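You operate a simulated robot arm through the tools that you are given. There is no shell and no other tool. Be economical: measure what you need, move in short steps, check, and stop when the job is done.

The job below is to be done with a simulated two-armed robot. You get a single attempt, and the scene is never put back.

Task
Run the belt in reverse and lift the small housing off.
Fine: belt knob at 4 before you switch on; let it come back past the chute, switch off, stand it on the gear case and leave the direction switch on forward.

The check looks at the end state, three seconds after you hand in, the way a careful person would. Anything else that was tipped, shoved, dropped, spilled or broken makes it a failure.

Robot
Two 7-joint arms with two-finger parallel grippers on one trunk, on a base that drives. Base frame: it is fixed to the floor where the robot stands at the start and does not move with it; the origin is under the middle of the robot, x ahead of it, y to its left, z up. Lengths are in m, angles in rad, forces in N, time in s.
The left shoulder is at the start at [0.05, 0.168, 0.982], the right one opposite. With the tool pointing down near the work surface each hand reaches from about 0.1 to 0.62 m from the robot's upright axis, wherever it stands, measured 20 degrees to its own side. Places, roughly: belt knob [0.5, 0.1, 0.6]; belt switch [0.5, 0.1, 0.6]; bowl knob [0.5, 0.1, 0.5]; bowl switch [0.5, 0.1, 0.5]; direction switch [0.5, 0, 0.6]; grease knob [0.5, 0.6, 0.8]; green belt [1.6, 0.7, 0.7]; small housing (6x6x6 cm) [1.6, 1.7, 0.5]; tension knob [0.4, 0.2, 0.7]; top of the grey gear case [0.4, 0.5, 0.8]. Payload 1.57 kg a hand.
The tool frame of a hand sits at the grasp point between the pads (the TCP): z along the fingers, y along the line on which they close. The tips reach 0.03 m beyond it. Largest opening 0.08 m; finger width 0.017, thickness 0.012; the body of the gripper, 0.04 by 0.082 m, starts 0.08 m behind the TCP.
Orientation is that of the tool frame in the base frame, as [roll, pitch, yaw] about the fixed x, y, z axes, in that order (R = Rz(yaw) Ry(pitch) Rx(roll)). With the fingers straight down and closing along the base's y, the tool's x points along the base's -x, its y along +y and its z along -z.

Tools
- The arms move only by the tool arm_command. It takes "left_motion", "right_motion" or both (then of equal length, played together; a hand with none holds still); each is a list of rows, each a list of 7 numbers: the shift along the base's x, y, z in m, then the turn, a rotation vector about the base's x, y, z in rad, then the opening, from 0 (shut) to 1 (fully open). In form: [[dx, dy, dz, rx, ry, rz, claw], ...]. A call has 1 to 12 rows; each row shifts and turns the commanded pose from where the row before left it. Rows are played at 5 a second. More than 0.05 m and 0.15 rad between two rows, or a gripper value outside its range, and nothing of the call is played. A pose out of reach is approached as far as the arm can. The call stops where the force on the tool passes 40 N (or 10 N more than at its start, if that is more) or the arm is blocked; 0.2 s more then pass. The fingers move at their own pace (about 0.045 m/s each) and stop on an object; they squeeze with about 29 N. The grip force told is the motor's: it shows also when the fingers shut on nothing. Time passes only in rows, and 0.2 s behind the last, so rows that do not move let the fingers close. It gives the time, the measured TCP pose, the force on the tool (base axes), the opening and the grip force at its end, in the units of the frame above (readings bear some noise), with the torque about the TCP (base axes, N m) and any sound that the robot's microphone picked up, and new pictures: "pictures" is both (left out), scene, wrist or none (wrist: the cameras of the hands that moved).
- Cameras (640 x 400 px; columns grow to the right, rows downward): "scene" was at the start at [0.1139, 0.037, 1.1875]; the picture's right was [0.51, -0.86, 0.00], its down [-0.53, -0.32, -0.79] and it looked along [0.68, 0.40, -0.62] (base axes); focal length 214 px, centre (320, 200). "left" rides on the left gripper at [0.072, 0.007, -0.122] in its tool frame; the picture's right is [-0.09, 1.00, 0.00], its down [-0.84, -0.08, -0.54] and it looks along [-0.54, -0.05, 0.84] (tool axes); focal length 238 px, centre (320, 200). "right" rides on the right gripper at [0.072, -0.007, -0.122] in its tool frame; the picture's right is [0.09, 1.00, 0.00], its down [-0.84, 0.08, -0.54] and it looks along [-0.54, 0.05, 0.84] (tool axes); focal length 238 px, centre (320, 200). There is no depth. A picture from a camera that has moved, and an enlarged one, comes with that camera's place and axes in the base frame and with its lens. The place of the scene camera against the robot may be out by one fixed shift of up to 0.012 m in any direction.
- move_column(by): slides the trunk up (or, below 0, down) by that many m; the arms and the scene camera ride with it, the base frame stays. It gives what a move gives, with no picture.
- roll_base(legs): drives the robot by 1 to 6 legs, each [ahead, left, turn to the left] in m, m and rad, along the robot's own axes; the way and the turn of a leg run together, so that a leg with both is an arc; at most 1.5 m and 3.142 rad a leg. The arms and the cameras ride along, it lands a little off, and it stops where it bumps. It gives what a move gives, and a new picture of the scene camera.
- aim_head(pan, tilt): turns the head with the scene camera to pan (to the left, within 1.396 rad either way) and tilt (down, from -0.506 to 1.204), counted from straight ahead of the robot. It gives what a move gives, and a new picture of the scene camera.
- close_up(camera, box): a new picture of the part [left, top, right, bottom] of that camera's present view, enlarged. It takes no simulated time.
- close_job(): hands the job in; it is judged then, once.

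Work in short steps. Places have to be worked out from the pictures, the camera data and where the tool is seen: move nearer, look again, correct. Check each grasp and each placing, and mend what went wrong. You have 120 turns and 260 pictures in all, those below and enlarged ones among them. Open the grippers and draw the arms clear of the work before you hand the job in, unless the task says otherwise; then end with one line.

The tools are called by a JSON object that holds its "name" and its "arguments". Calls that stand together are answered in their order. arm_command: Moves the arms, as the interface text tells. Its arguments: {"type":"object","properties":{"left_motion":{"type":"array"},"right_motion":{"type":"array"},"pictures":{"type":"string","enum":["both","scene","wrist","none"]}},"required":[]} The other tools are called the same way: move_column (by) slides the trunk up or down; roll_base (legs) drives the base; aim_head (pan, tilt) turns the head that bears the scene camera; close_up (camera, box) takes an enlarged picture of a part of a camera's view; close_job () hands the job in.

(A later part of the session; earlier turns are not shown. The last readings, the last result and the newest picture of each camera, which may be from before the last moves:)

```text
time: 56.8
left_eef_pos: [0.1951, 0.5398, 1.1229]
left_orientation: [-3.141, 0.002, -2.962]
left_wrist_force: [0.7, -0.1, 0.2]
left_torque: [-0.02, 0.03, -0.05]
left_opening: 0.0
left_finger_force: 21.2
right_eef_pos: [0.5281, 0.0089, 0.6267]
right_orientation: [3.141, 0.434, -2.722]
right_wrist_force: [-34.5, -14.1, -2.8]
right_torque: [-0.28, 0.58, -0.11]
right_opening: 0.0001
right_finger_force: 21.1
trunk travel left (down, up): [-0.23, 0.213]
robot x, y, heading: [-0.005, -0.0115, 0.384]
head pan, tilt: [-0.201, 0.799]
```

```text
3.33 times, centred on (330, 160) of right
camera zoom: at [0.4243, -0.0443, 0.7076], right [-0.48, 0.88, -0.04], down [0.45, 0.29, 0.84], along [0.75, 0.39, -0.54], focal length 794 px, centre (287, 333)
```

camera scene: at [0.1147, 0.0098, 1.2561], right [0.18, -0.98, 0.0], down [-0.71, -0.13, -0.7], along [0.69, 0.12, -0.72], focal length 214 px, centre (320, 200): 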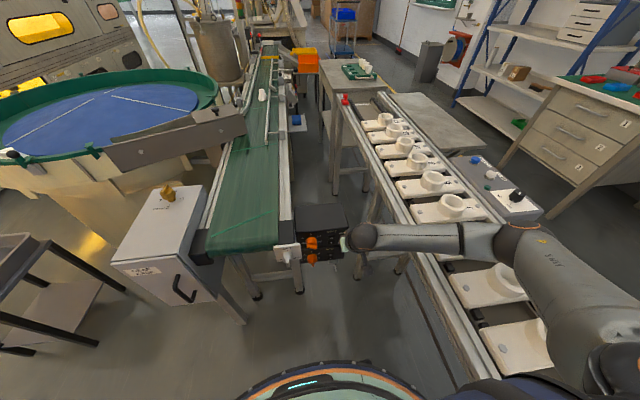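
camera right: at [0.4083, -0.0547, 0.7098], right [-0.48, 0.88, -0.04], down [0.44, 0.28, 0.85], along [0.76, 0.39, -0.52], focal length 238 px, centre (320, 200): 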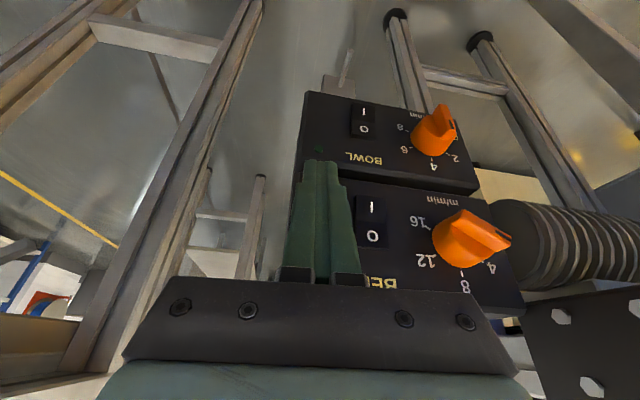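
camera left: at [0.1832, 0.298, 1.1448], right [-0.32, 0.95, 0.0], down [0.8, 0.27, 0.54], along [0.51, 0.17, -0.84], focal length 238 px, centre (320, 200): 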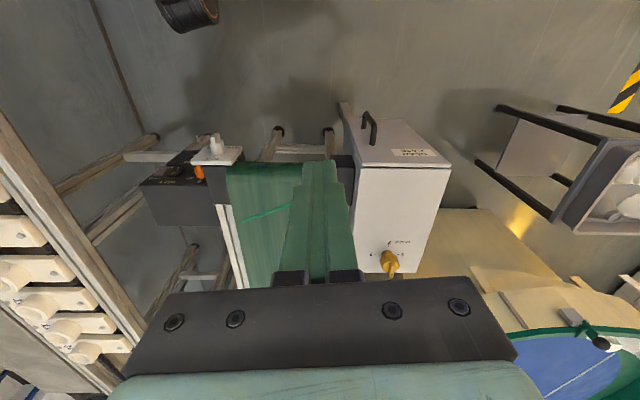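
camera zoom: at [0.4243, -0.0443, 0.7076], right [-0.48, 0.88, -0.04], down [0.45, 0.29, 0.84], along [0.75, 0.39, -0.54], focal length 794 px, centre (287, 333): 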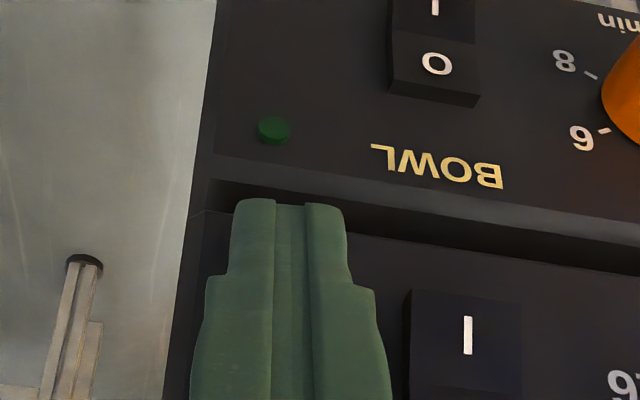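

37 N of contact. I'll back off and up to view the rocker state.

{"name": "arm_command", "arguments": {"right_motion": [[-0.018, -0.008, 0, 0, 0, 0, 0], [-0.03, -0.013, 0.02, 0, 0, 0, 0], [-0.015, 0.02, 0.04, 0, 0, 0, 0], [-0.01, 0.02, 0.04, 0, 0, 0, 0]], "pictures": "none"}}

{"name": "close_up", "arguments": {"camera": "right", "box": [220, 80, 400, 200]}}

```text
time: 57.8
left_eef_pos: [0.1971, 0.5412, 1.1229]
left_orientation: [3.141, -0.001, -2.961]
left_wrist_force: [-0.4, 0.8, 0.5]
left_torque: [0.04, 0.0, -0.01]
left_opening: 0.0
left_finger_force: 21.0
right_eef_pos: [0.4625, 0.0303, 0.732]
right_orientation: [-3.138, 0.452, -2.723]
right_wrist_force: [-0.5, 0.1, 0.8]
right_torque: [0.02, -0.03, 0.0]
right_opening: 0.0
right_finger_force: 21.1
trunk travel left (down, up): [-0.23, 0.213]
robot x, y, heading: [0.0015, -0.0094, 0.38]
head pan, tilt: [-0.201, 0.799]
```

```text
3.33 times, centred on (310, 140) of right
camera zoom: at [0.3578, -0.0243, 0.8098], right [-0.48, 0.88, -0.04], down [0.44, 0.28, 0.85], along [0.76, 0.39, -0.52], focal length 794 px, centre (353, 400)
```

zoom: 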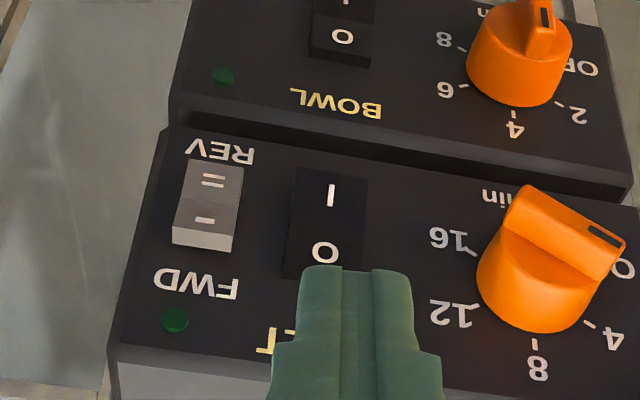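

I'll enlarge the rocker further to judge its tilt against the belt switch (known off).

{"name": "close_up", "arguments": {"camera": "right", "box": [255, 110, 345, 170]}}

{"name": "close_up", "arguments": {"camera": "scene", "box": [290, 205, 370, 265]}}

```text
6.67 times, centred on (300, 140) of right
camera zoom: at [0.3578, -0.0243, 0.8098], right [-0.48, 0.88, -0.04], down [0.44, 0.28, 0.85], along [0.76, 0.39, -0.52], focal length 1589 px, centre (453, 600)
```

zoom: 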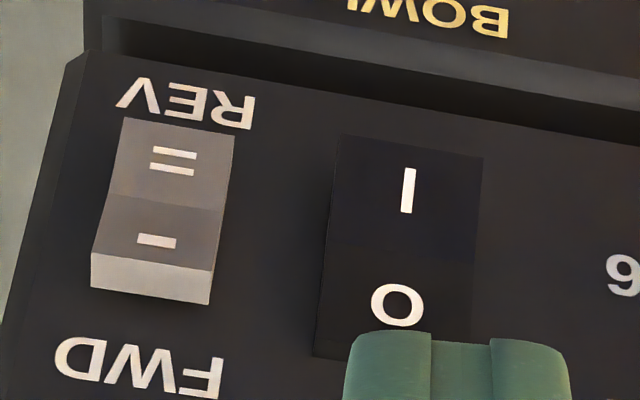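

```text
6.67 times, centred on (330, 235) of scene
camera zoom: at [0.1146, 0.0099, 1.2561], right [0.18, -0.98, 0.0], down [-0.71, -0.13, -0.7], along [0.69, 0.12, -0.72], focal length 1430 px, centre (253, -33)
```

zoom: 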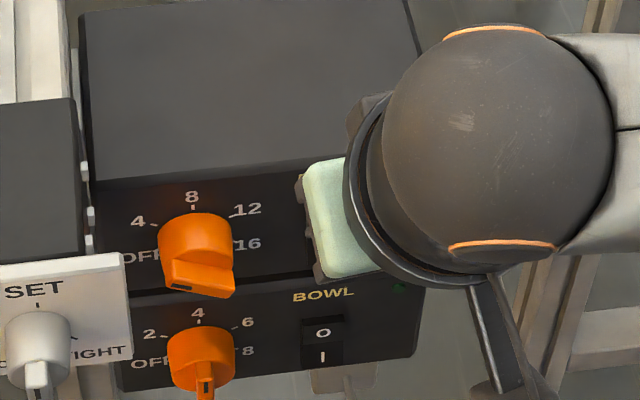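

The direction rocker's FWD end now protrudes, so REV is pressed in. Now I'll line up on the lower (I) half of the belt switch at l −0.169.

{"name": "arm_command", "arguments": {"right_motion": [[0.0034, -0.0077, -0.034, 0, 0, 0, 0], [0, 0, -0.034, 0, 0, 0, 0], [0, 0, -0.034, 0, 0, 0, 0], [0.0278, 0.0124, 0, 0, 0, 0, 0]], "pictures": "none"}}

{"name": "close_up", "arguments": {"camera": "right", "box": [220, 100, 420, 240]}}

{"name": "close_up", "arguments": {"camera": "scene", "box": [180, 30, 320, 260]}}

```text
time: 58.8
left_eef_pos: [0.198, 0.5413, 1.1225]
left_orientation: [3.142, 0.0, -2.96]
left_wrist_force: [-0.5, -0.2, -0.7]
left_torque: [0.03, -0.01, 0.01]
left_opening: 0.0002
left_finger_force: 21.2
right_eef_pos: [0.4936, 0.0376, 0.6286]
right_orientation: [-3.14, 0.453, -2.722]
right_wrist_force: [0.0, 0.5, -0.5]
right_torque: [0.02, 0.01, 0.01]
right_opening: 0.0
right_finger_force: 21.4
trunk travel left (down, up): [-0.23, 0.213]
robot x, y, heading: [0.0007, -0.0122, 0.381]
head pan, tilt: [-0.201, 0.799]
```

```text
2.86 times, centred on (320, 170) of right
camera zoom: at [0.3881, -0.0164, 0.7078], right [-0.48, 0.88, -0.04], down [0.44, 0.28, 0.85], along [0.76, 0.39, -0.52], focal length 681 px, centre (320, 286)
```

zoom: 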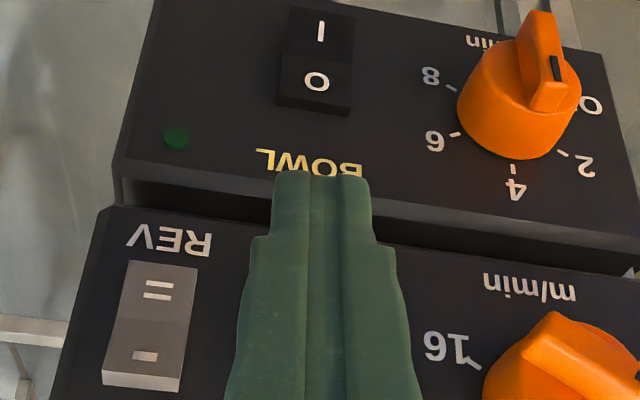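

```text
1.74 times, centred on (250, 145) of scene
camera zoom: at [0.1148, 0.0098, 1.2561], right [0.18, -0.98, 0.0], down [-0.71, -0.13, -0.7], along [0.69, 0.12, -0.72], focal length 373 px, centre (442, 296)
```

zoom: 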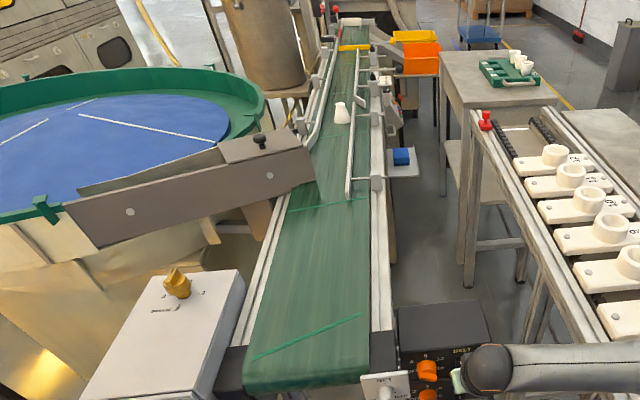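

All set: knob at 4, REV selected, path between chute tip and guide rail looks free. I'll press I, then back off and rise to the O half.

{"name": "arm_command", "arguments": {"right_motion": [[0.0064, 0.0018, 0, 0, 0, 0, 0], [0.0064, 0.0028, 0, 0, 0, 0, 0], [0.0064, 0.0028, 0, 0, 0, 0, 0], [0.0028, 0.0013, 0, 0, 0, 0, 0]], "pictures": "scene"}}

```text
time: 59.8
left_eef_pos: [0.1967, 0.5409, 1.1237]
left_orientation: [-3.141, -0.001, -2.959]
left_wrist_force: [-1.2, -0.9, -0.5]
left_torque: [0.01, 0.03, -0.03]
left_opening: 0.0002
left_finger_force: 21.3
right_eef_pos: [0.5148, 0.0438, 0.6287]
right_orientation: [3.141, 0.45, -2.721]
right_wrist_force: [-3.7, -0.9, -0.7]
right_torque: [-0.02, 0.1, 0.03]
right_opening: 0.0001
right_finger_force: 21.6
trunk travel left (down, up): [-0.23, 0.213]
robot x, y, heading: [-0.0005, -0.0116, 0.378]
head pan, tilt: [-0.201, 0.799]
camera scene: at [0.1145, 0.0096, 1.2561], right [0.18, -0.98, 0.0], down [-0.71, -0.13, -0.7], along [0.69, 0.12, -0.72], focal length 214 px, centre (320, 200)
```

scene: 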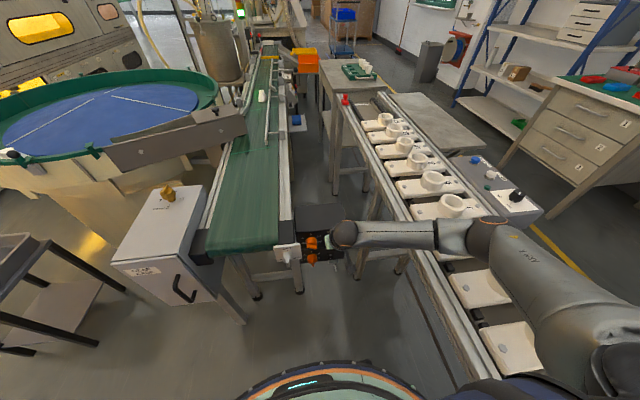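

The belt is running (the tower light is green and the belt line has moved). I'll back off and rise to stand ready in front of O.

{"name": "arm_command", "arguments": {"right_motion": [[-0.022, -0.0098, 0, 0, 0, 0, 0], [0, 0, 0.028, 0, 0, 0, 0], [0.008, 0.0036, 0, 0, 0, 0, 0]], "pictures": "scene"}}

{"name": "close_up", "arguments": {"camera": "scene", "box": [200, 40, 320, 250]}}

{"name": "close_up", "arguments": {"camera": "right", "box": [220, 100, 420, 240]}}

```text
time: 60.6
left_eef_pos: [0.1975, 0.5406, 1.1217]
left_orientation: [-3.14, 0.001, -2.961]
left_wrist_force: [0.0, -0.3, 0.0]
left_torque: [0.0, -0.01, 0.02]
left_opening: 0.0
left_finger_force: 21.9
right_eef_pos: [0.5028, 0.0383, 0.6564]
right_orientation: [-3.14, 0.452, -2.723]
right_wrist_force: [0.7, -0.3, 0.3]
right_torque: [0.07, -0.01, 0.02]
right_opening: 0.0
right_finger_force: 21.7
trunk travel left (down, up): [-0.23, 0.213]
robot x, y, heading: [-0.002, -0.0076, 0.38]
head pan, tilt: [-0.201, 0.799]
camera scene: at [0.1147, 0.0098, 1.2561], right [0.18, -0.98, 0.0], down [-0.71, -0.13, -0.7], along [0.69, 0.12, -0.72], focal length 214 px, centre (320, 200)
```

scene: 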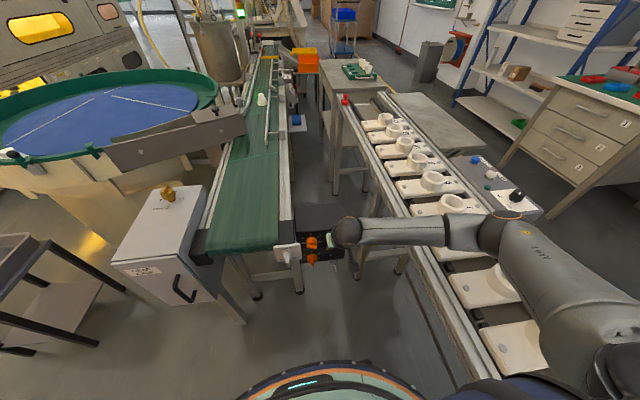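

```text
1.90 times, centred on (260, 145) of scene
camera zoom: at [0.1147, 0.0098, 1.2561], right [0.18, -0.98, 0.0], down [-0.71, -0.13, -0.7], along [0.69, 0.12, -0.72], focal length 408 px, centre (434, 305)
```

zoom: 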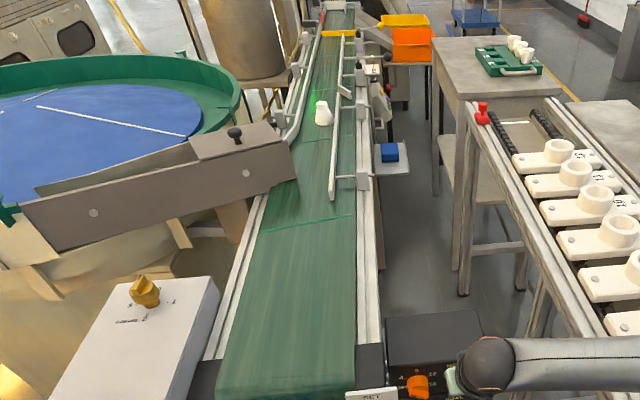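

```text
2.86 times, centred on (320, 170) of right
camera zoom: at [0.3979, -0.0151, 0.7363], right [-0.48, 0.88, -0.04], down [0.44, 0.28, 0.85], along [0.76, 0.39, -0.52], focal length 681 px, centre (320, 286)
```

zoom: 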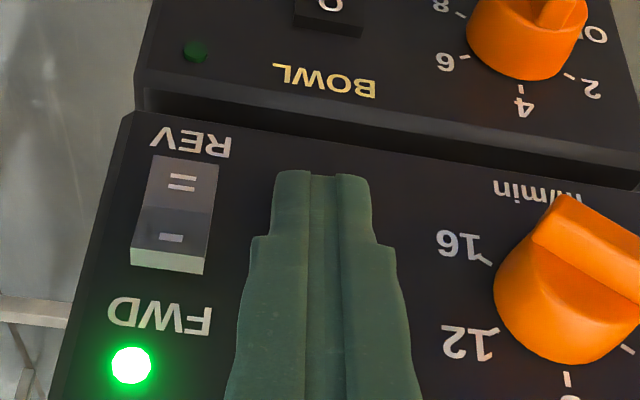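

The belt is in reverse and the housing is coming towards us, at about 1.51 m ahead along the belt. At 4 m/min that's roughly 12 s to a reachable spot, so I'll wait and track it.

{"name": "arm_command", "arguments": {"right_motion": [[0, 0, 0, 0, 0, 0, 0], [0, 0, 0, 0, 0, 0, 0], [0, 0, 0, 0, 0, 0, 0], [0, 0, 0, 0, 0, 0, 0], [0, 0, 0, 0, 0, 0, 0], [0, 0, 0, 0, 0, 0, 0], [0, 0, 0, 0, 0, 0, 0], [0, 0, 0, 0, 0, 0, 0], [0, 0, 0, 0, 0, 0, 0], [0, 0, 0, 0, 0, 0, 0], [0, 0, 0, 0, 0, 0, 0], [0, 0, 0, 0, 0, 0, 0]], "pictures": "none"}}

{"name": "close_up", "arguments": {"camera": "scene", "box": [200, 40, 320, 250]}}

```text
time: 63.2
left_eef_pos: [0.1972, 0.541, 1.1225]
left_orientation: [-3.142, 0.0, -2.959]
left_wrist_force: [0.6, 0.3, 0.3]
left_torque: [0.03, 0.0, -0.03]
left_opening: 0.0003
left_finger_force: 21.4
right_eef_pos: [0.5026, 0.0384, 0.6574]
right_orientation: [-3.141, 0.455, -2.72]
right_wrist_force: [0.1, -0.4, 0.0]
right_torque: [0.0, 0.0, -0.02]
right_opening: 0.0
right_finger_force: 21.7
trunk travel left (down, up): [-0.23, 0.213]
robot x, y, heading: [0.0011, -0.0091, 0.382]
head pan, tilt: [-0.201, 0.799]
```

```text
1.90 times, centred on (260, 145) of scene
camera zoom: at [0.1147, 0.0097, 1.2561], right [0.18, -0.98, 0.0], down [-0.71, -0.13, -0.7], along [0.69, 0.12, -0.72], focal length 408 px, centre (434, 305)
```

zoom: 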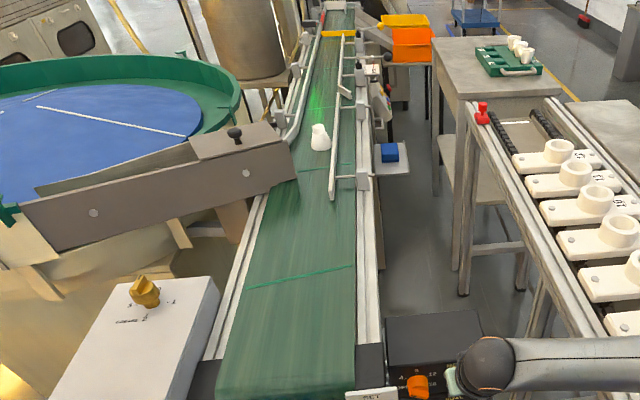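

It moved 0.18 m in 2.6 s, as expected, and is now at about 1.33 m. I'll wait two more spells.

{"name": "arm_command", "arguments": {"right_motion": [[0, 0, 0, 0, 0, 0, 0], [0, 0, 0, 0, 0, 0, 0], [0, 0, 0, 0, 0, 0, 0], [0, 0, 0, 0, 0, 0, 0], [0, 0, 0, 0, 0, 0, 0], [0, 0, 0, 0, 0, 0, 0], [0, 0, 0, 0, 0, 0, 0], [0, 0, 0, 0, 0, 0, 0], [0, 0, 0, 0, 0, 0, 0], [0, 0, 0, 0, 0, 0, 0], [0, 0, 0, 0, 0, 0, 0], [0, 0, 0, 0, 0, 0, 0]], "pictures": "none"}}

{"name": "close_up", "arguments": {"camera": "scene", "box": [200, 40, 320, 250]}}

```text
time: 65.8
left_eef_pos: [0.1968, 0.5409, 1.1227]
left_orientation: [-3.141, -0.001, -2.961]
left_wrist_force: [0.2, -0.2, -0.4]
left_torque: [-0.01, 0.01, 0.03]
left_opening: 0.0
left_finger_force: 21.6
right_eef_pos: [0.5029, 0.039, 0.6575]
right_orientation: [-3.139, 0.454, -2.722]
right_wrist_force: [1.0, 0.5, -0.8]
right_torque: [0.01, -0.01, 0.03]
right_opening: 0.0001
right_finger_force: 21.4
trunk travel left (down, up): [-0.23, 0.213]
robot x, y, heading: [-0.0002, -0.0158, 0.376]
head pan, tilt: [-0.201, 0.799]
```

```text
1.90 times, centred on (260, 145) of scene
camera zoom: at [0.1147, 0.0097, 1.2561], right [0.18, -0.98, 0.0], down [-0.71, -0.13, -0.7], along [0.69, 0.12, -0.72], focal length 408 px, centre (434, 305)
```

zoom: 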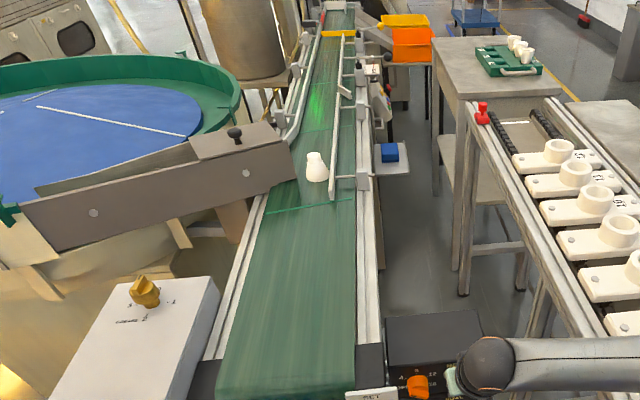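

Now passing the chute tip at about 1.15 m. One more spell.

{"name": "arm_command", "arguments": {"right_motion": [[0, 0, 0, 0, 0, 0, 0], [0, 0, 0, 0, 0, 0, 0], [0, 0, 0, 0, 0, 0, 0], [0, 0, 0, 0, 0, 0, 0], [0, 0, 0, 0, 0, 0, 0], [0, 0, 0, 0, 0, 0, 0], [0, 0, 0, 0, 0, 0, 0], [0, 0, 0, 0, 0, 0, 0], [0, 0, 0, 0, 0, 0, 0], [0, 0, 0, 0, 0, 0, 0], [0, 0, 0, 0, 0, 0, 0], [0, 0, 0, 0, 0, 0, 0]], "pictures": "none"}}

{"name": "close_up", "arguments": {"camera": "scene", "box": [200, 40, 320, 250]}}

```text
time: 68.4
left_eef_pos: [0.1969, 0.5413, 1.1234]
left_orientation: [3.14, 0.001, -2.959]
left_wrist_force: [-0.2, 0.6, 0.4]
left_torque: [0.04, 0.0, 0.01]
left_opening: 0.0002
left_finger_force: 20.9
right_eef_pos: [0.5019, 0.0389, 0.6582]
right_orientation: [-3.139, 0.453, -2.72]
right_wrist_force: [-0.4, 0.5, -0.2]
right_torque: [0.02, 0.02, 0.0]
right_opening: 0.0003
right_finger_force: 20.7
trunk travel left (down, up): [-0.23, 0.213]
robot x, y, heading: [-0.0018, -0.013, 0.387]
head pan, tilt: [-0.201, 0.799]
```

```text
1.90 times, centred on (260, 145) of scene
camera zoom: at [0.1147, 0.0097, 1.2561], right [0.18, -0.98, 0.0], down [-0.71, -0.13, -0.7], along [0.69, 0.12, -0.72], focal length 408 px, centre (434, 305)
```

zoom: 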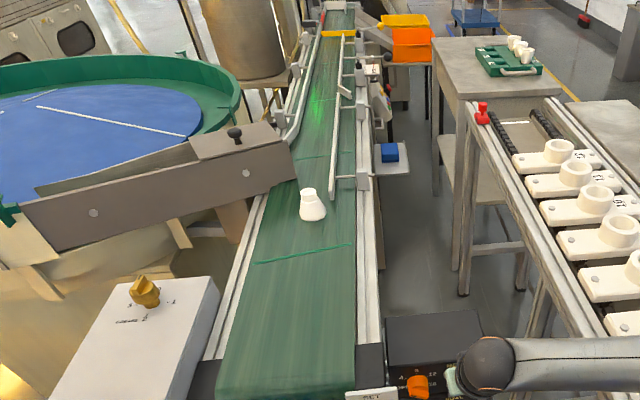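

It is past the chute at about 0.96 m. One more spell brings it to about 0.79 m, then I'll press O.

{"name": "arm_command", "arguments": {"right_motion": [[0, 0, 0, 0, 0, 0, 0], [0, 0, 0, 0, 0, 0, 0], [0, 0, 0, 0, 0, 0, 0], [0, 0, 0, 0, 0, 0, 0], [0, 0, 0, 0, 0, 0, 0], [0, 0, 0, 0, 0, 0, 0], [0, 0, 0, 0, 0, 0, 0], [0, 0, 0, 0, 0, 0, 0], [0, 0, 0, 0, 0, 0, 0], [0, 0, 0, 0, 0, 0, 0], [0, 0, 0, 0, 0, 0, 0], [0, 0, 0, 0, 0, 0, 0]], "pictures": "none"}}

{"name": "arm_command", "arguments": {"right_motion": [[0.006, 0.0027, 0, 0, 0, 0, 0], [0.0064, 0.0028, 0, 0, 0, 0, 0], [0.0046, 0.002, 0, 0, 0, 0, 0], [0.0, 0.0, 0, 0, 0, 0, 0]], "pictures": "scene"}}

```text
time: 71.0
left_eef_pos: [0.1974, 0.5414, 1.1228]
left_orientation: [3.141, 0.0, -2.96]
left_wrist_force: [-0.8, -0.5, -0.5]
left_torque: [-0.01, 0.02, 0.0]
left_opening: 0.0
left_finger_force: 21.4
right_eef_pos: [0.502, 0.0388, 0.6583]
right_orientation: [-3.139, 0.452, -2.722]
right_wrist_force: [-0.2, -0.3, -0.2]
right_torque: [-0.01, -0.04, 0.0]
right_opening: 0.0
right_finger_force: 21.6
trunk travel left (down, up): [-0.23, 0.213]
robot x, y, heading: [-0.0039, -0.0112, 0.382]
head pan, tilt: [-0.201, 0.799]
```

```text
time: 71.8
left_eef_pos: [0.1972, 0.5391, 1.1228]
left_orientation: [3.141, -0.001, -2.961]
left_wrist_force: [0.0, 0.0, -1.0]
left_torque: [-0.03, 0.04, -0.01]
left_opening: 0.0002
left_finger_force: 21.4
right_eef_pos: [0.5111, 0.0443, 0.6533]
right_orientation: [3.141, 0.435, -2.72]
right_wrist_force: [-9.8, -3.4, 4.5]
right_torque: [-0.09, 0.11, -0.01]
right_opening: 0.0002
right_finger_force: 21.5
trunk travel left (down, up): [-0.23, 0.213]
robot x, y, heading: [-0.0037, -0.0131, 0.377]
head pan, tilt: [-0.201, 0.799]
stopped in row 4 (right hand): the force on the tool passed its limit at 44 N (the readings are from after the stop); the commanded pose is now the measured one
camera scene: at [0.114, 0.0093, 1.256], right [0.18, -0.98, 0.0], down [-0.71, -0.13, -0.7], along [0.69, 0.12, -0.72], focal length 214 px, centre (320, 200)
```

scene: 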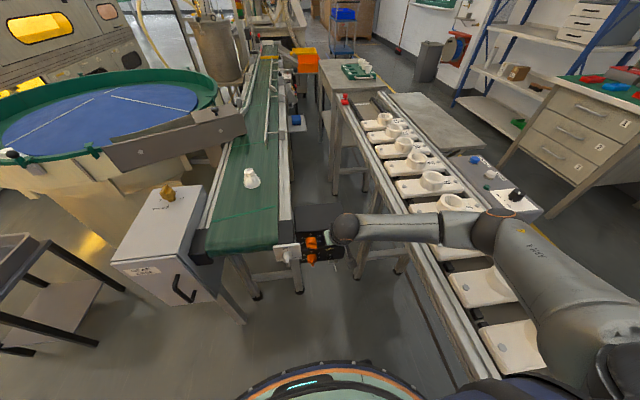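

The press reached 44 N. I'll check the lamp and whether the belt stopped.

{"name": "close_up", "arguments": {"camera": "right", "box": [200, 80, 420, 240]}}

{"name": "close_up", "arguments": {"camera": "scene", "box": [180, 130, 300, 260]}}

```text
2.50 times, centred on (310, 160) of right
camera zoom: at [0.4072, -0.0095, 0.7346], right [-0.48, 0.87, -0.04], down [0.45, 0.29, 0.84], along [0.75, 0.39, -0.53], focal length 596 px, centre (345, 300)
```

zoom: 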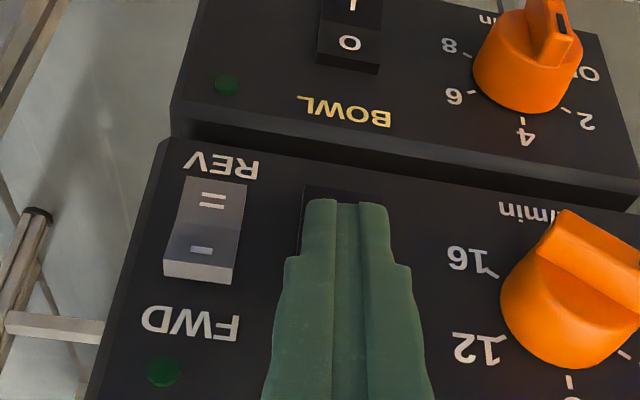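

```text
3.08 times, centred on (240, 195) of scene
camera zoom: at [0.114, 0.0093, 1.256], right [0.18, -0.98, 0.0], down [-0.71, -0.13, -0.7], along [0.69, 0.12, -0.72], focal length 660 px, centre (566, 215)
```

zoom: 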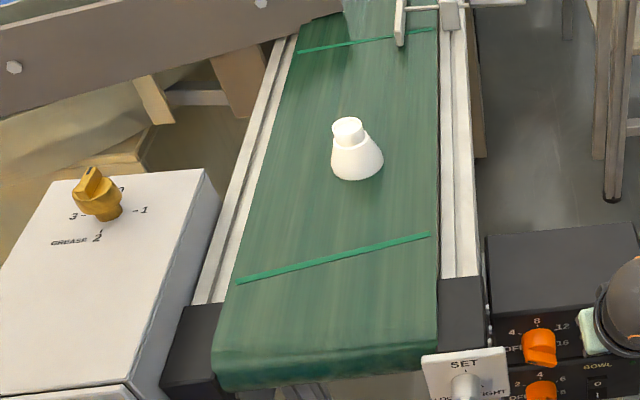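

The lamp is out and the belt is stopped, with the housing at about f 0.77, clear of the chute. Now I'll press the upper (FWD) half of the direction rocker.

{"name": "arm_command", "arguments": {"right_motion": [[-0.0137, -0.0061, 0, 0, 0, 0, 0], [-0.0137, -0.0061, 0.003, 0, 0, 0, 0], [0.0082, -0.0185, 0, 0, 0, 0, 0], [0.0082, -0.0185, 0, 0, 0, 0, 0], [0.0091, 0.0041, 0, 0, 0, 0, 0], [0.0091, 0.0041, 0, 0, 0, 0, 0], [0.0064, 0.0028, 0, 0, 0, 0, 0], [0.0046, 0.002, 0, 0, 0, 0, 0]], "pictures": "none"}}

{"name": "close_up", "arguments": {"camera": "right", "box": [200, 80, 420, 240]}}

```text
time: 73.6
left_eef_pos: [0.1942, 0.5381, 1.1233]
left_orientation: [3.141, 0.004, -2.961]
left_wrist_force: [-0.4, -0.4, 0.5]
left_torque: [0.02, 0.01, 0.01]
left_opening: 0.0
left_finger_force: 21.6
right_eef_pos: [0.5238, 0.0043, 0.656]
right_orientation: [-3.14, 0.427, -2.721]
right_wrist_force: [-32.4, -18.4, 15.3]
right_torque: [-0.33, 0.51, -0.14]
right_opening: 0.0
right_finger_force: 21.1
trunk travel left (down, up): [-0.23, 0.213]
robot x, y, heading: [-0.0057, -0.0158, 0.38]
head pan, tilt: [-0.201, 0.799]
```

```text
2.50 times, centred on (310, 160) of right
camera zoom: at [0.4213, -0.0483, 0.7381], right [-0.48, 0.87, -0.04], down [0.46, 0.29, 0.84], along [0.75, 0.39, -0.54], focal length 596 px, centre (345, 300)
```

zoom: 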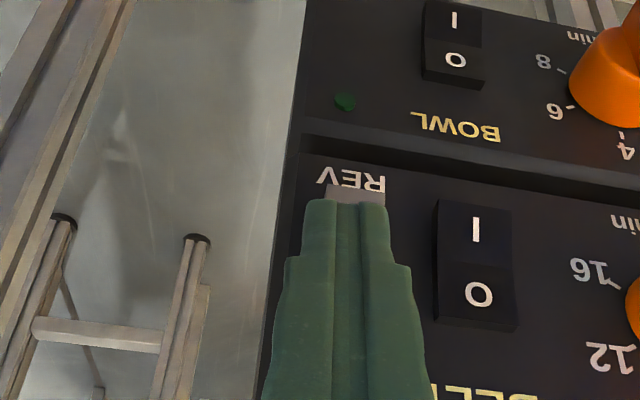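

Firm contact. I'll back off and view the rockers.

{"name": "arm_command", "arguments": {"right_motion": [[-0.018, -0.008, 0, 0, 0, 0, 0], [-0.03, -0.013, 0.02, 0, 0, 0, 0], [-0.005, 0.02, 0.04, 0, 0, 0, 0], [-0.005, 0.01, 0.03, 0, 0, 0, 0]], "pictures": "none"}}

{"name": "close_up", "arguments": {"camera": "right", "box": [220, 80, 400, 200]}}

{"name": "close_up", "arguments": {"camera": "right", "box": [255, 100, 355, 170]}}

```text
time: 74.6
left_eef_pos: [0.1969, 0.5404, 1.1224]
left_orientation: [3.141, 0.001, -2.963]
left_wrist_force: [-0.6, -1.0, -0.4]
left_torque: [0.01, 0.01, 0.03]
left_opening: 0.0001
left_finger_force: 21.5
right_eef_pos: [0.474, 0.0161, 0.7471]
right_orientation: [3.14, 0.438, -2.722]
right_wrist_force: [-0.6, 0.7, 0.6]
right_torque: [-0.02, 0.03, 0.01]
right_opening: 0.0
right_finger_force: 22.1
trunk travel left (down, up): [-0.23, 0.213]
robot x, y, heading: [-0.0013, -0.0112, 0.378]
head pan, tilt: [-0.201, 0.799]
```

```text
3.33 times, centred on (310, 140) of right
camera zoom: at [0.3695, -0.037, 0.8288], right [-0.48, 0.88, -0.04], down [0.45, 0.29, 0.85], along [0.75, 0.39, -0.53], focal length 794 px, centre (353, 400)
```

zoom: 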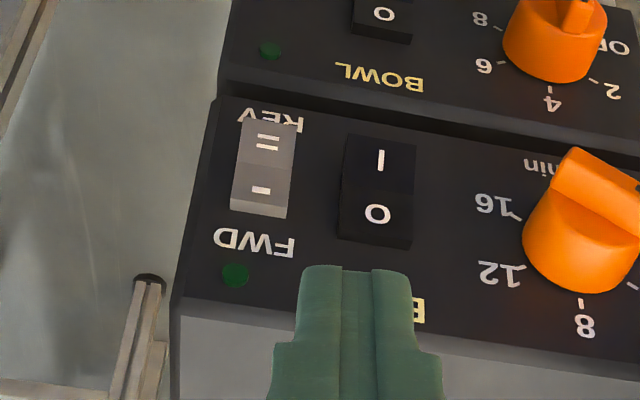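

```text
5.71 times, centred on (305, 135) of right
camera zoom: at [0.3695, -0.037, 0.8288], right [-0.48, 0.88, -0.04], down [0.45, 0.29, 0.85], along [0.75, 0.39, -0.53], focal length 1362 px, centre (406, 571)
```

zoom: 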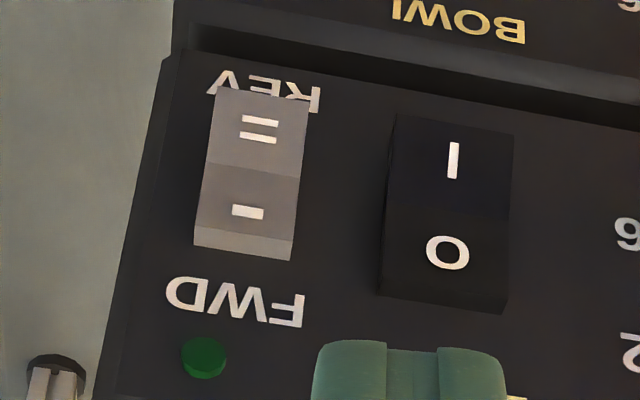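

The REV end protrudes again, so the rocker is back on FWD; the belt switch is on O and the knob on 4. I'll retract the right arm up and away.

{"name": "arm_command", "arguments": {"right_motion": [[-0.015, -0.015, 0.04, 0, 0, 0, 0], [-0.005, -0.015, 0.045, 0, 0, 0, 0], [0, -0.015, 0.045, 0, 0, 0, 0], [0, -0.02, 0.04, -0.05, 0.11, 0, 0], [0, -0.03, 0.03, -0.05, 0.11, 0, 0], [-0.01, -0.03, 0.03, -0.05, 0.11, 0, 0], [-0.01, -0.03, 0.03, -0.03, 0.07, 0, 0], [-0.01, -0.03, 0.02, 0, 0, 0, 0]], "pictures": "scene"}}

```text
time: 76.4
left_eef_pos: [0.1962, 0.5403, 1.1229]
left_orientation: [-3.141, 0.002, -2.961]
left_wrist_force: [0.1, 0.1, -0.1]
left_torque: [-0.02, 0.05, 0.02]
left_opening: 0.0
left_finger_force: 21.3
right_eef_pos: [0.4229, -0.1668, 1.028]
right_orientation: [3.141, -0.001, -2.719]
right_wrist_force: [-0.1, 0.4, 0.8]
right_torque: [0.01, -0.02, 0.0]
right_opening: 0.0003
right_finger_force: 21.1
trunk travel left (down, up): [-0.23, 0.213]
robot x, y, heading: [-0.0034, -0.0098, 0.378]
head pan, tilt: [-0.201, 0.799]
camera scene: at [0.114, 0.009, 1.2562], right [0.18, -0.98, 0.0], down [-0.71, -0.13, -0.7], along [0.69, 0.12, -0.72], focal length 214 px, centre (320, 200)
```

scene: 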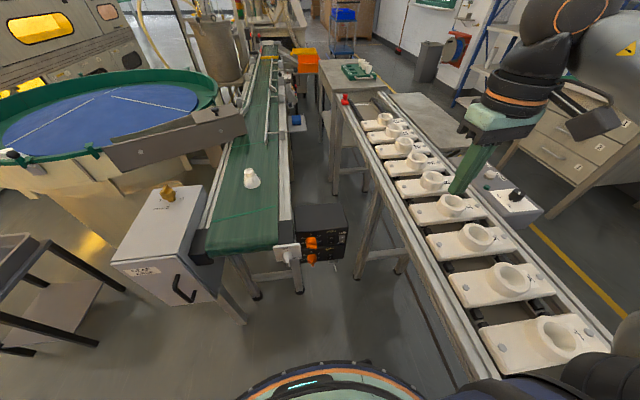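

Right arm is clear. The housing is about 0.77 m from the robot axis, so I'll drive 0.17 m forward, with the base still about 0.2 m short of the belt legs.

{"name": "roll_base", "arguments": {"legs": [[0.17, 0, 0]]}}

{"name": "aim_head", "arguments": {"pan": 0.15, "tilt": 0.95}}

```text
time: 77.9
left_eef_pos: [0.3561, 0.6043, 1.1228]
left_orientation: [-3.142, 0.001, -2.96]
left_wrist_force: [0.7, -0.6, -1.0]
left_torque: [0.02, 0.03, 0.03]
left_opening: 0.0
left_finger_force: 21.7
right_eef_pos: [0.5815, -0.1024, 1.0266]
right_orientation: [-3.14, -0.001, -2.718]
right_wrist_force: [0.7, 0.6, 0.5]
right_torque: [-0.02, 0.03, 0.03]
right_opening: 0.0
right_finger_force: 22.0
trunk travel left (down, up): [-0.23, 0.213]
robot x, y, heading: [0.1598, 0.0542, 0.379]
head pan, tilt: [-0.201, 0.799]
camera scene: at [0.2737, 0.0732, 1.256], right [0.18, -0.98, 0.0], down [-0.71, -0.13, -0.7], along [0.69, 0.12, -0.72], focal length 214 px, centre (320, 200)
```

scene: 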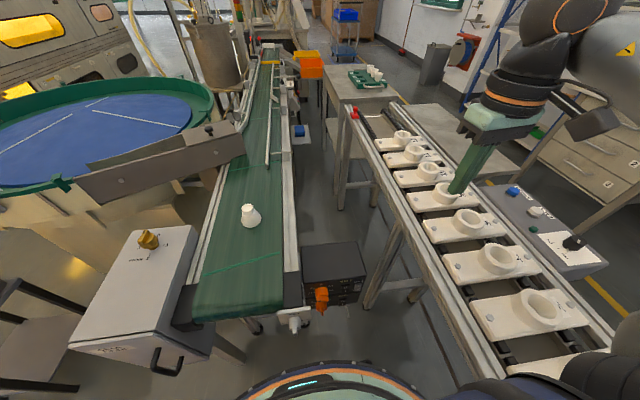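

```text
time: 78.7
left_eef_pos: [0.3559, 0.6031, 1.1229]
left_orientation: [3.141, 0.003, -2.962]
left_wrist_force: [-0.7, -0.7, -0.4]
left_torque: [-0.04, 0.0, 0.02]
left_opening: 0.0
left_finger_force: 21.0
right_eef_pos: [0.5836, -0.1023, 1.0271]
right_orientation: [-3.14, 0.001, -2.719]
right_wrist_force: [0.1, -0.7, 0.1]
right_torque: [-0.01, 0.02, 0.03]
right_opening: 0.0002
right_finger_force: 20.7
trunk travel left (down, up): [-0.23, 0.213]
robot x, y, heading: [0.1568, 0.0507, 0.381]
head pan, tilt: [0.15, 0.949]
camera scene: at [0.2566, 0.0953, 1.2446], right [0.51, -0.86, 0.0], down [-0.7, -0.41, -0.58], along [0.5, 0.29, -0.81], focal length 214 px, centre (320, 200)
```

scene: 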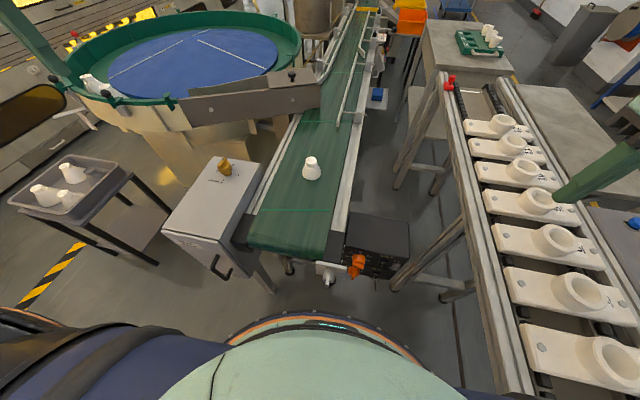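

Close-up of the housing to triangulate it, and of the gear case top.

{"name": "close_up", "arguments": {"camera": "scene", "box": [270, 140, 350, 190]}}

{"name": "close_up", "arguments": {"camera": "scene", "box": [150, 145, 290, 285]}}

{"name": "close_up", "arguments": {"camera": "left", "box": [0, 0, 640, 400]}}

```text
8.00 times, centred on (310, 165) of scene
camera zoom: at [0.2566, 0.0953, 1.2446], right [0.51, -0.86, 0.0], down [-0.7, -0.41, -0.58], along [0.5, 0.29, -0.81], focal length 1716 px, centre (400, 480)
```

zoom: 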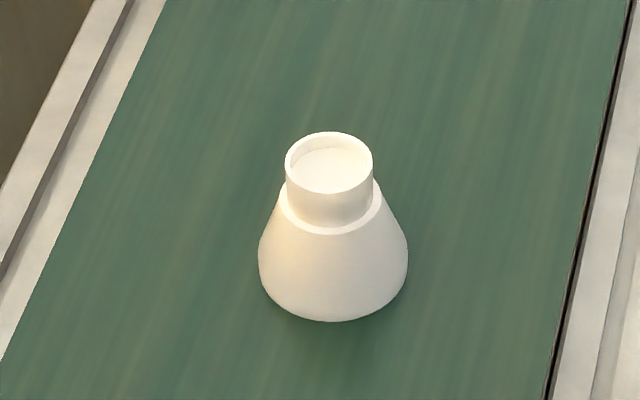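

```text
2.86 times, centred on (220, 215) of scene
camera zoom: at [0.2566, 0.0953, 1.2446], right [0.51, -0.86, 0.0], down [-0.7, -0.41, -0.58], along [0.5, 0.29, -0.81], focal length 613 px, centre (606, 157)
```

zoom: 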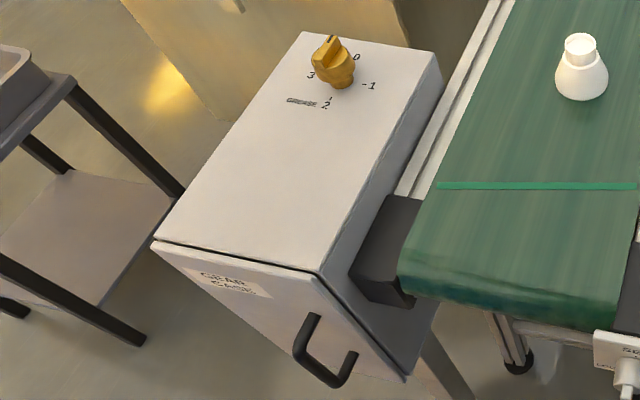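

```text
1.00 times, centred on (320, 200) of left (not enlarged: the box is as wide or as high as the picture)
camera zoom: at [0.2844, 0.5987, 1.2441], right [-0.09, 1.0, 0.0], down [0.84, 0.07, 0.54], along [0.54, 0.05, -0.84], focal length 238 px, centre (320, 200)
```

zoom: 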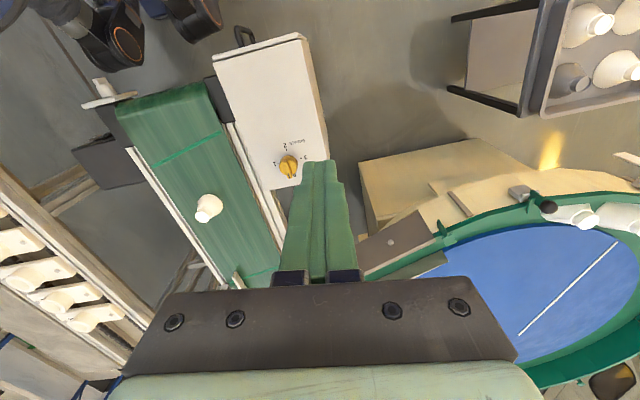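

Triangulation puts the housing's middle at about [0.646, 0.351, 0.759], belt surface about 0.73 and top about 0.79. I'll open the left gripper and go above it.

{"name": "arm_command", "arguments": {"left_motion": [[0.0322, -0.028, -0.019, 0, 0, 0, 1], [0.0322, -0.028, -0.019, 0, 0, 0, 1], [0.0322, -0.028, -0.019, 0, 0, 0, 1], [0.0322, -0.028, -0.019, 0, 0, 0, 1], [0.0322, -0.028, -0.019, 0, 0, 0, 1], [0.0322, -0.028, -0.019, 0, 0, 0, 1], [0.0322, -0.028, -0.019, 0, 0, 0, 1], [0.0322, -0.028, -0.019, 0, 0, 0, 1], [0.0322, -0.028, -0.019, 0, 0, 0, 1]]}}

```text
time: 80.7
left_eef_pos: [0.543, 0.3896, 0.9456]
left_orientation: [-3.141, 0.003, -2.96]
left_wrist_force: [0.2, -0.3, 0.1]
left_torque: [-0.03, -0.02, 0.0]
left_opening: 0.0799
left_finger_force: 0.0
left hand out of reach, approached as far as the arm can: row 7, 8, 9
right_eef_pos: [0.5825, -0.103, 1.0264]
right_orientation: [-3.139, 0.0, -2.719]
right_wrist_force: [0.3, -0.5, 0.2]
right_torque: [0.02, 0.0, 0.02]
right_opening: 0.0
right_finger_force: 21.2
trunk travel left (down, up): [-0.23, 0.213]
robot x, y, heading: [0.158, 0.0511, 0.379]
head pan, tilt: [0.15, 0.949]
camera scene: at [0.2566, 0.0954, 1.2446], right [0.51, -0.86, 0.0], down [-0.7, -0.41, -0.58], along [0.5, 0.29, -0.81], focal length 214 px, centre (320, 200)
camera left: at [0.4726, 0.3845, 1.065], right [-0.09, 1.0, 0.0], down [0.83, 0.08, 0.54], along [0.54, 0.05, -0.84], focal length 238 px, centre (320, 200)
```

scene: 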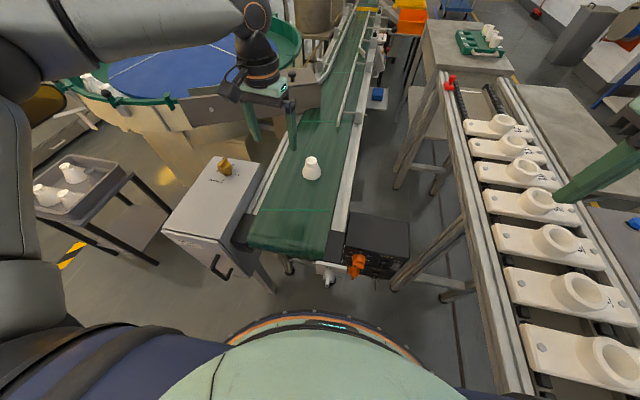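
left: 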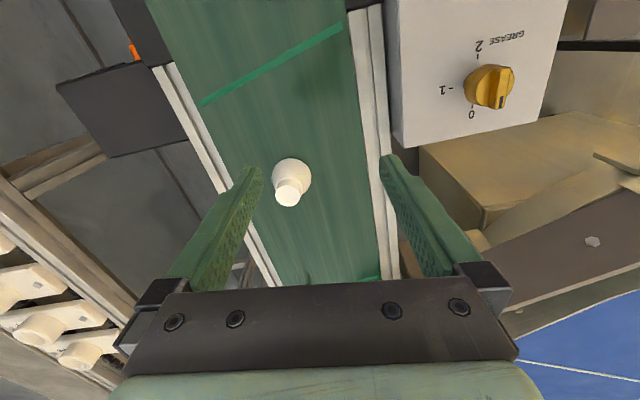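

The hand stopped short. The tool yaw is about 0.2 rad off the robot's heading, which may be exhausting the wrist, so I'll yaw it +0.3 at this safe height.

{"name": "arm_command", "arguments": {"left_motion": [[-0.03, 0.01, 0, 0, 0, 0.12, 1], [0, 0, 0, 0, 0, 0.12, 1], [0, 0, 0, 0, 0, 0.1, 1], [0.01, -0.003, 0, 0, 0, 0, 1], [0.01, -0.003, 0, 0, 0, 0, 1], [0.01, -0.003, 0, 0, 0, 0, 1]], "pictures": "wrist"}}

```text
time: 82.1
left_eef_pos: [0.5461, 0.3918, 0.9474]
left_orientation: [-3.14, 0.003, -2.62]
left_wrist_force: [-0.4, 0.8, -0.7]
left_torque: [-0.01, -0.02, -0.02]
left_opening: 0.0804
left_finger_force: 0.0
right_eef_pos: [0.5838, -0.1024, 1.0269]
right_orientation: [-3.14, 0.001, -2.718]
right_wrist_force: [0.3, 0.3, -0.1]
right_torque: [0.01, 0.03, -0.01]
right_opening: 0.0001
right_finger_force: 21.2
trunk travel left (down, up): [-0.23, 0.213]
robot x, y, heading: [0.1594, 0.0523, 0.382]
head pan, tilt: [0.15, 0.949]
camera left: at [0.4801, 0.3635, 1.069], right [-0.42, 0.91, 0.0], down [0.76, 0.35, 0.54], along [0.5, 0.23, -0.84], focal length 238 px, centre (320, 200)
```

left: 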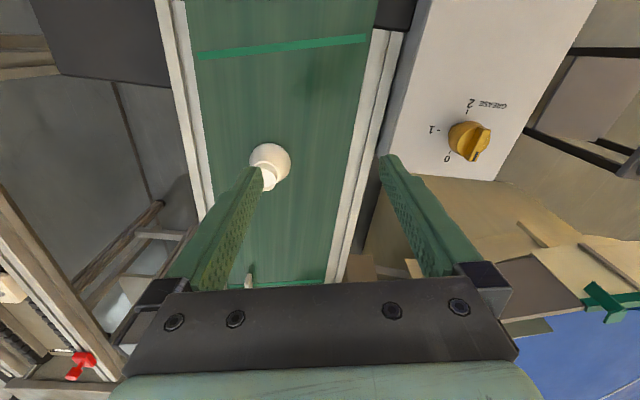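

That freed it. From this view the housing is at about [0.645, 0.356]. I'll move over it at this height.

{"name": "arm_command", "arguments": {"left_motion": [[0.033, -0.012, -0.01, 0, 0, 0, 1], [0.033, -0.012, -0.01, 0, 0, 0, 1], [0.033, -0.012, -0.01, 0, 0, 0, 1]], "pictures": "wrist"}}

```text
time: 82.9
left_eef_pos: [0.5463, 0.3978, 0.9308]
left_orientation: [-3.139, 0.002, -2.621]
left_wrist_force: [0.9, -0.4, 0.4]
left_torque: [-0.02, 0.0, 0.0]
left_opening: 0.08
left_finger_force: 0.1
left hand out of reach, approached as far as the arm can: row 1, 2, 3
right_eef_pos: [0.582, -0.102, 1.027]
right_orientation: [-3.139, 0.001, -2.72]
right_wrist_force: [-0.2, -0.2, 0.0]
right_torque: [-0.01, -0.01, 0.0]
right_opening: 0.0
right_finger_force: 21.2
trunk travel left (down, up): [-0.23, 0.213]
robot x, y, heading: [0.1574, 0.0507, 0.381]
head pan, tilt: [0.15, 0.949]
camera left: at [0.4812, 0.3678, 1.0518], right [-0.42, 0.91, 0.0], down [0.76, 0.35, 0.54], along [0.49, 0.23, -0.84], focal length 238 px, centre (320, 200)
```

left: 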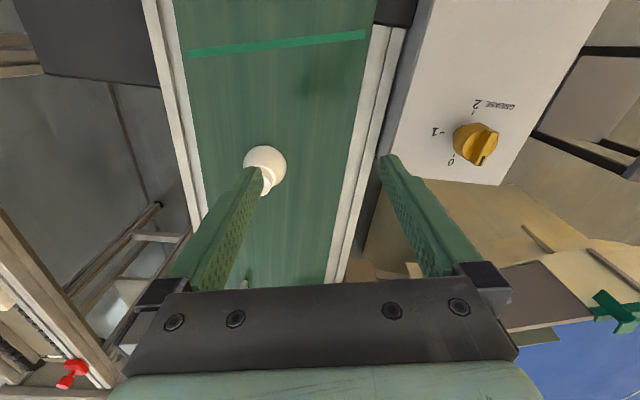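

Still limited: the housing lies inward of the left shoulder. I'll lift the hand and turn the base right to about heading 0.02, so the housing sits outward of that shoulder as in the start pose.

{"name": "arm_command", "arguments": {"left_motion": [[-0.01, 0.01, 0.03, 0, 0, 0, 1], [-0.01, 0.01, 0.03, 0, 0, 0, 1], [-0.01, 0.01, 0.03, 0, 0, 0, 1]], "pictures": "none"}}

{"name": "roll_base", "arguments": {"legs": [[0, 0, -0.36]]}}

```text
time: 83.7
left_eef_pos: [0.5163, 0.427, 1.0223]
left_orientation: [-3.141, 0.0, -2.621]
left_wrist_force: [0.3, -0.4, -0.2]
left_torque: [-0.01, -0.02, -0.02]
left_opening: 0.08
left_finger_force: 0.1
right_eef_pos: [0.5827, -0.1026, 1.0258]
right_orientation: [-3.141, 0.0, -2.721]
right_wrist_force: [-0.4, -0.7, 0.1]
right_torque: [-0.05, 0.01, 0.0]
right_opening: 0.0002
right_finger_force: 20.8
trunk travel left (down, up): [-0.23, 0.213]
robot x, y, heading: [0.154, 0.0516, 0.384]
head pan, tilt: [0.15, 0.949]
```

```text
time: 85.2
left_eef_pos: [0.6249, 0.2794, 1.0217]
left_orientation: [-3.14, 0.002, -2.977]
left_wrist_force: [-0.1, -0.9, 0.2]
left_torque: [-0.01, 0.01, 0.01]
left_opening: 0.0802
left_finger_force: 0.0
right_eef_pos: [0.5027, -0.2415, 1.0269]
right_orientation: [-3.14, 0.001, -3.075]
right_wrist_force: [-0.4, -0.5, 0.8]
right_torque: [-0.01, 0.01, 0.0]
right_opening: 0.0
right_finger_force: 21.3
trunk travel left (down, up): [-0.23, 0.213]
robot x, y, heading: [0.1575, 0.0517, 0.026]
head pan, tilt: [0.15, 0.949]
camera scene: at [0.2683, 0.0572, 1.2446], right [0.17, -0.98, 0.0], down [-0.8, -0.14, -0.58], along [0.57, 0.1, -0.81], focal length 214 px, centre (320, 200)
```

scene: 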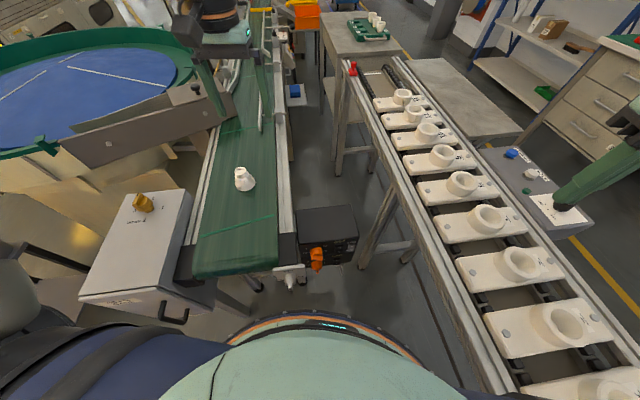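

The left hand now only needs to shift outward. I'll move it above the housing at z ≈ 0.93.

{"name": "arm_command", "arguments": {"left_motion": [[0.01, 0.035, -0.02, 0, 0, 0, 1], [0.01, 0.04, -0.02, 0, 0, 0, 1], [0, 0, -0.045, 0, 0, 0, 1]], "pictures": "wrist"}}

```text
time: 86.0
left_eef_pos: [0.6436, 0.3519, 0.9359]
left_orientation: [3.14, 0.0, -2.978]
left_wrist_force: [0.2, 0.1, 0.2]
left_torque: [-0.02, 0.0, 0.01]
left_opening: 0.0799
left_finger_force: 0.1
right_eef_pos: [0.5024, -0.2412, 1.0273]
right_orientation: [-3.14, 0.0, -3.076]
right_wrist_force: [-0.4, 0.6, -0.1]
right_torque: [0.02, -0.06, 0.0]
right_opening: 0.0001
right_finger_force: 21.5
trunk travel left (down, up): [-0.23, 0.213]
robot x, y, heading: [0.1578, 0.0526, 0.019]
head pan, tilt: [0.15, 0.949]
camera left: at [0.5725, 0.347, 1.0564], right [-0.07, 1.0, 0.0], down [0.84, 0.06, 0.54], along [0.54, 0.04, -0.84], focal length 238 px, centre (320, 200)
```

left: 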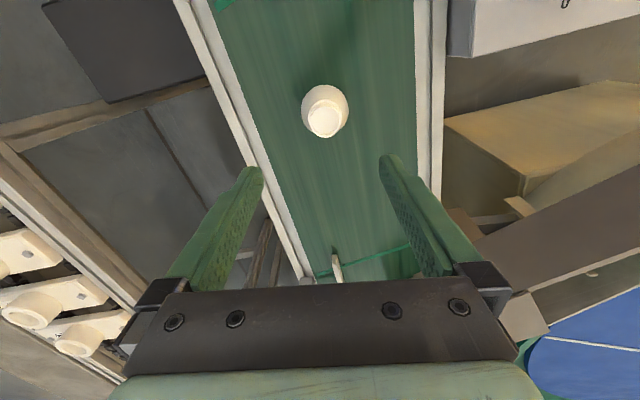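

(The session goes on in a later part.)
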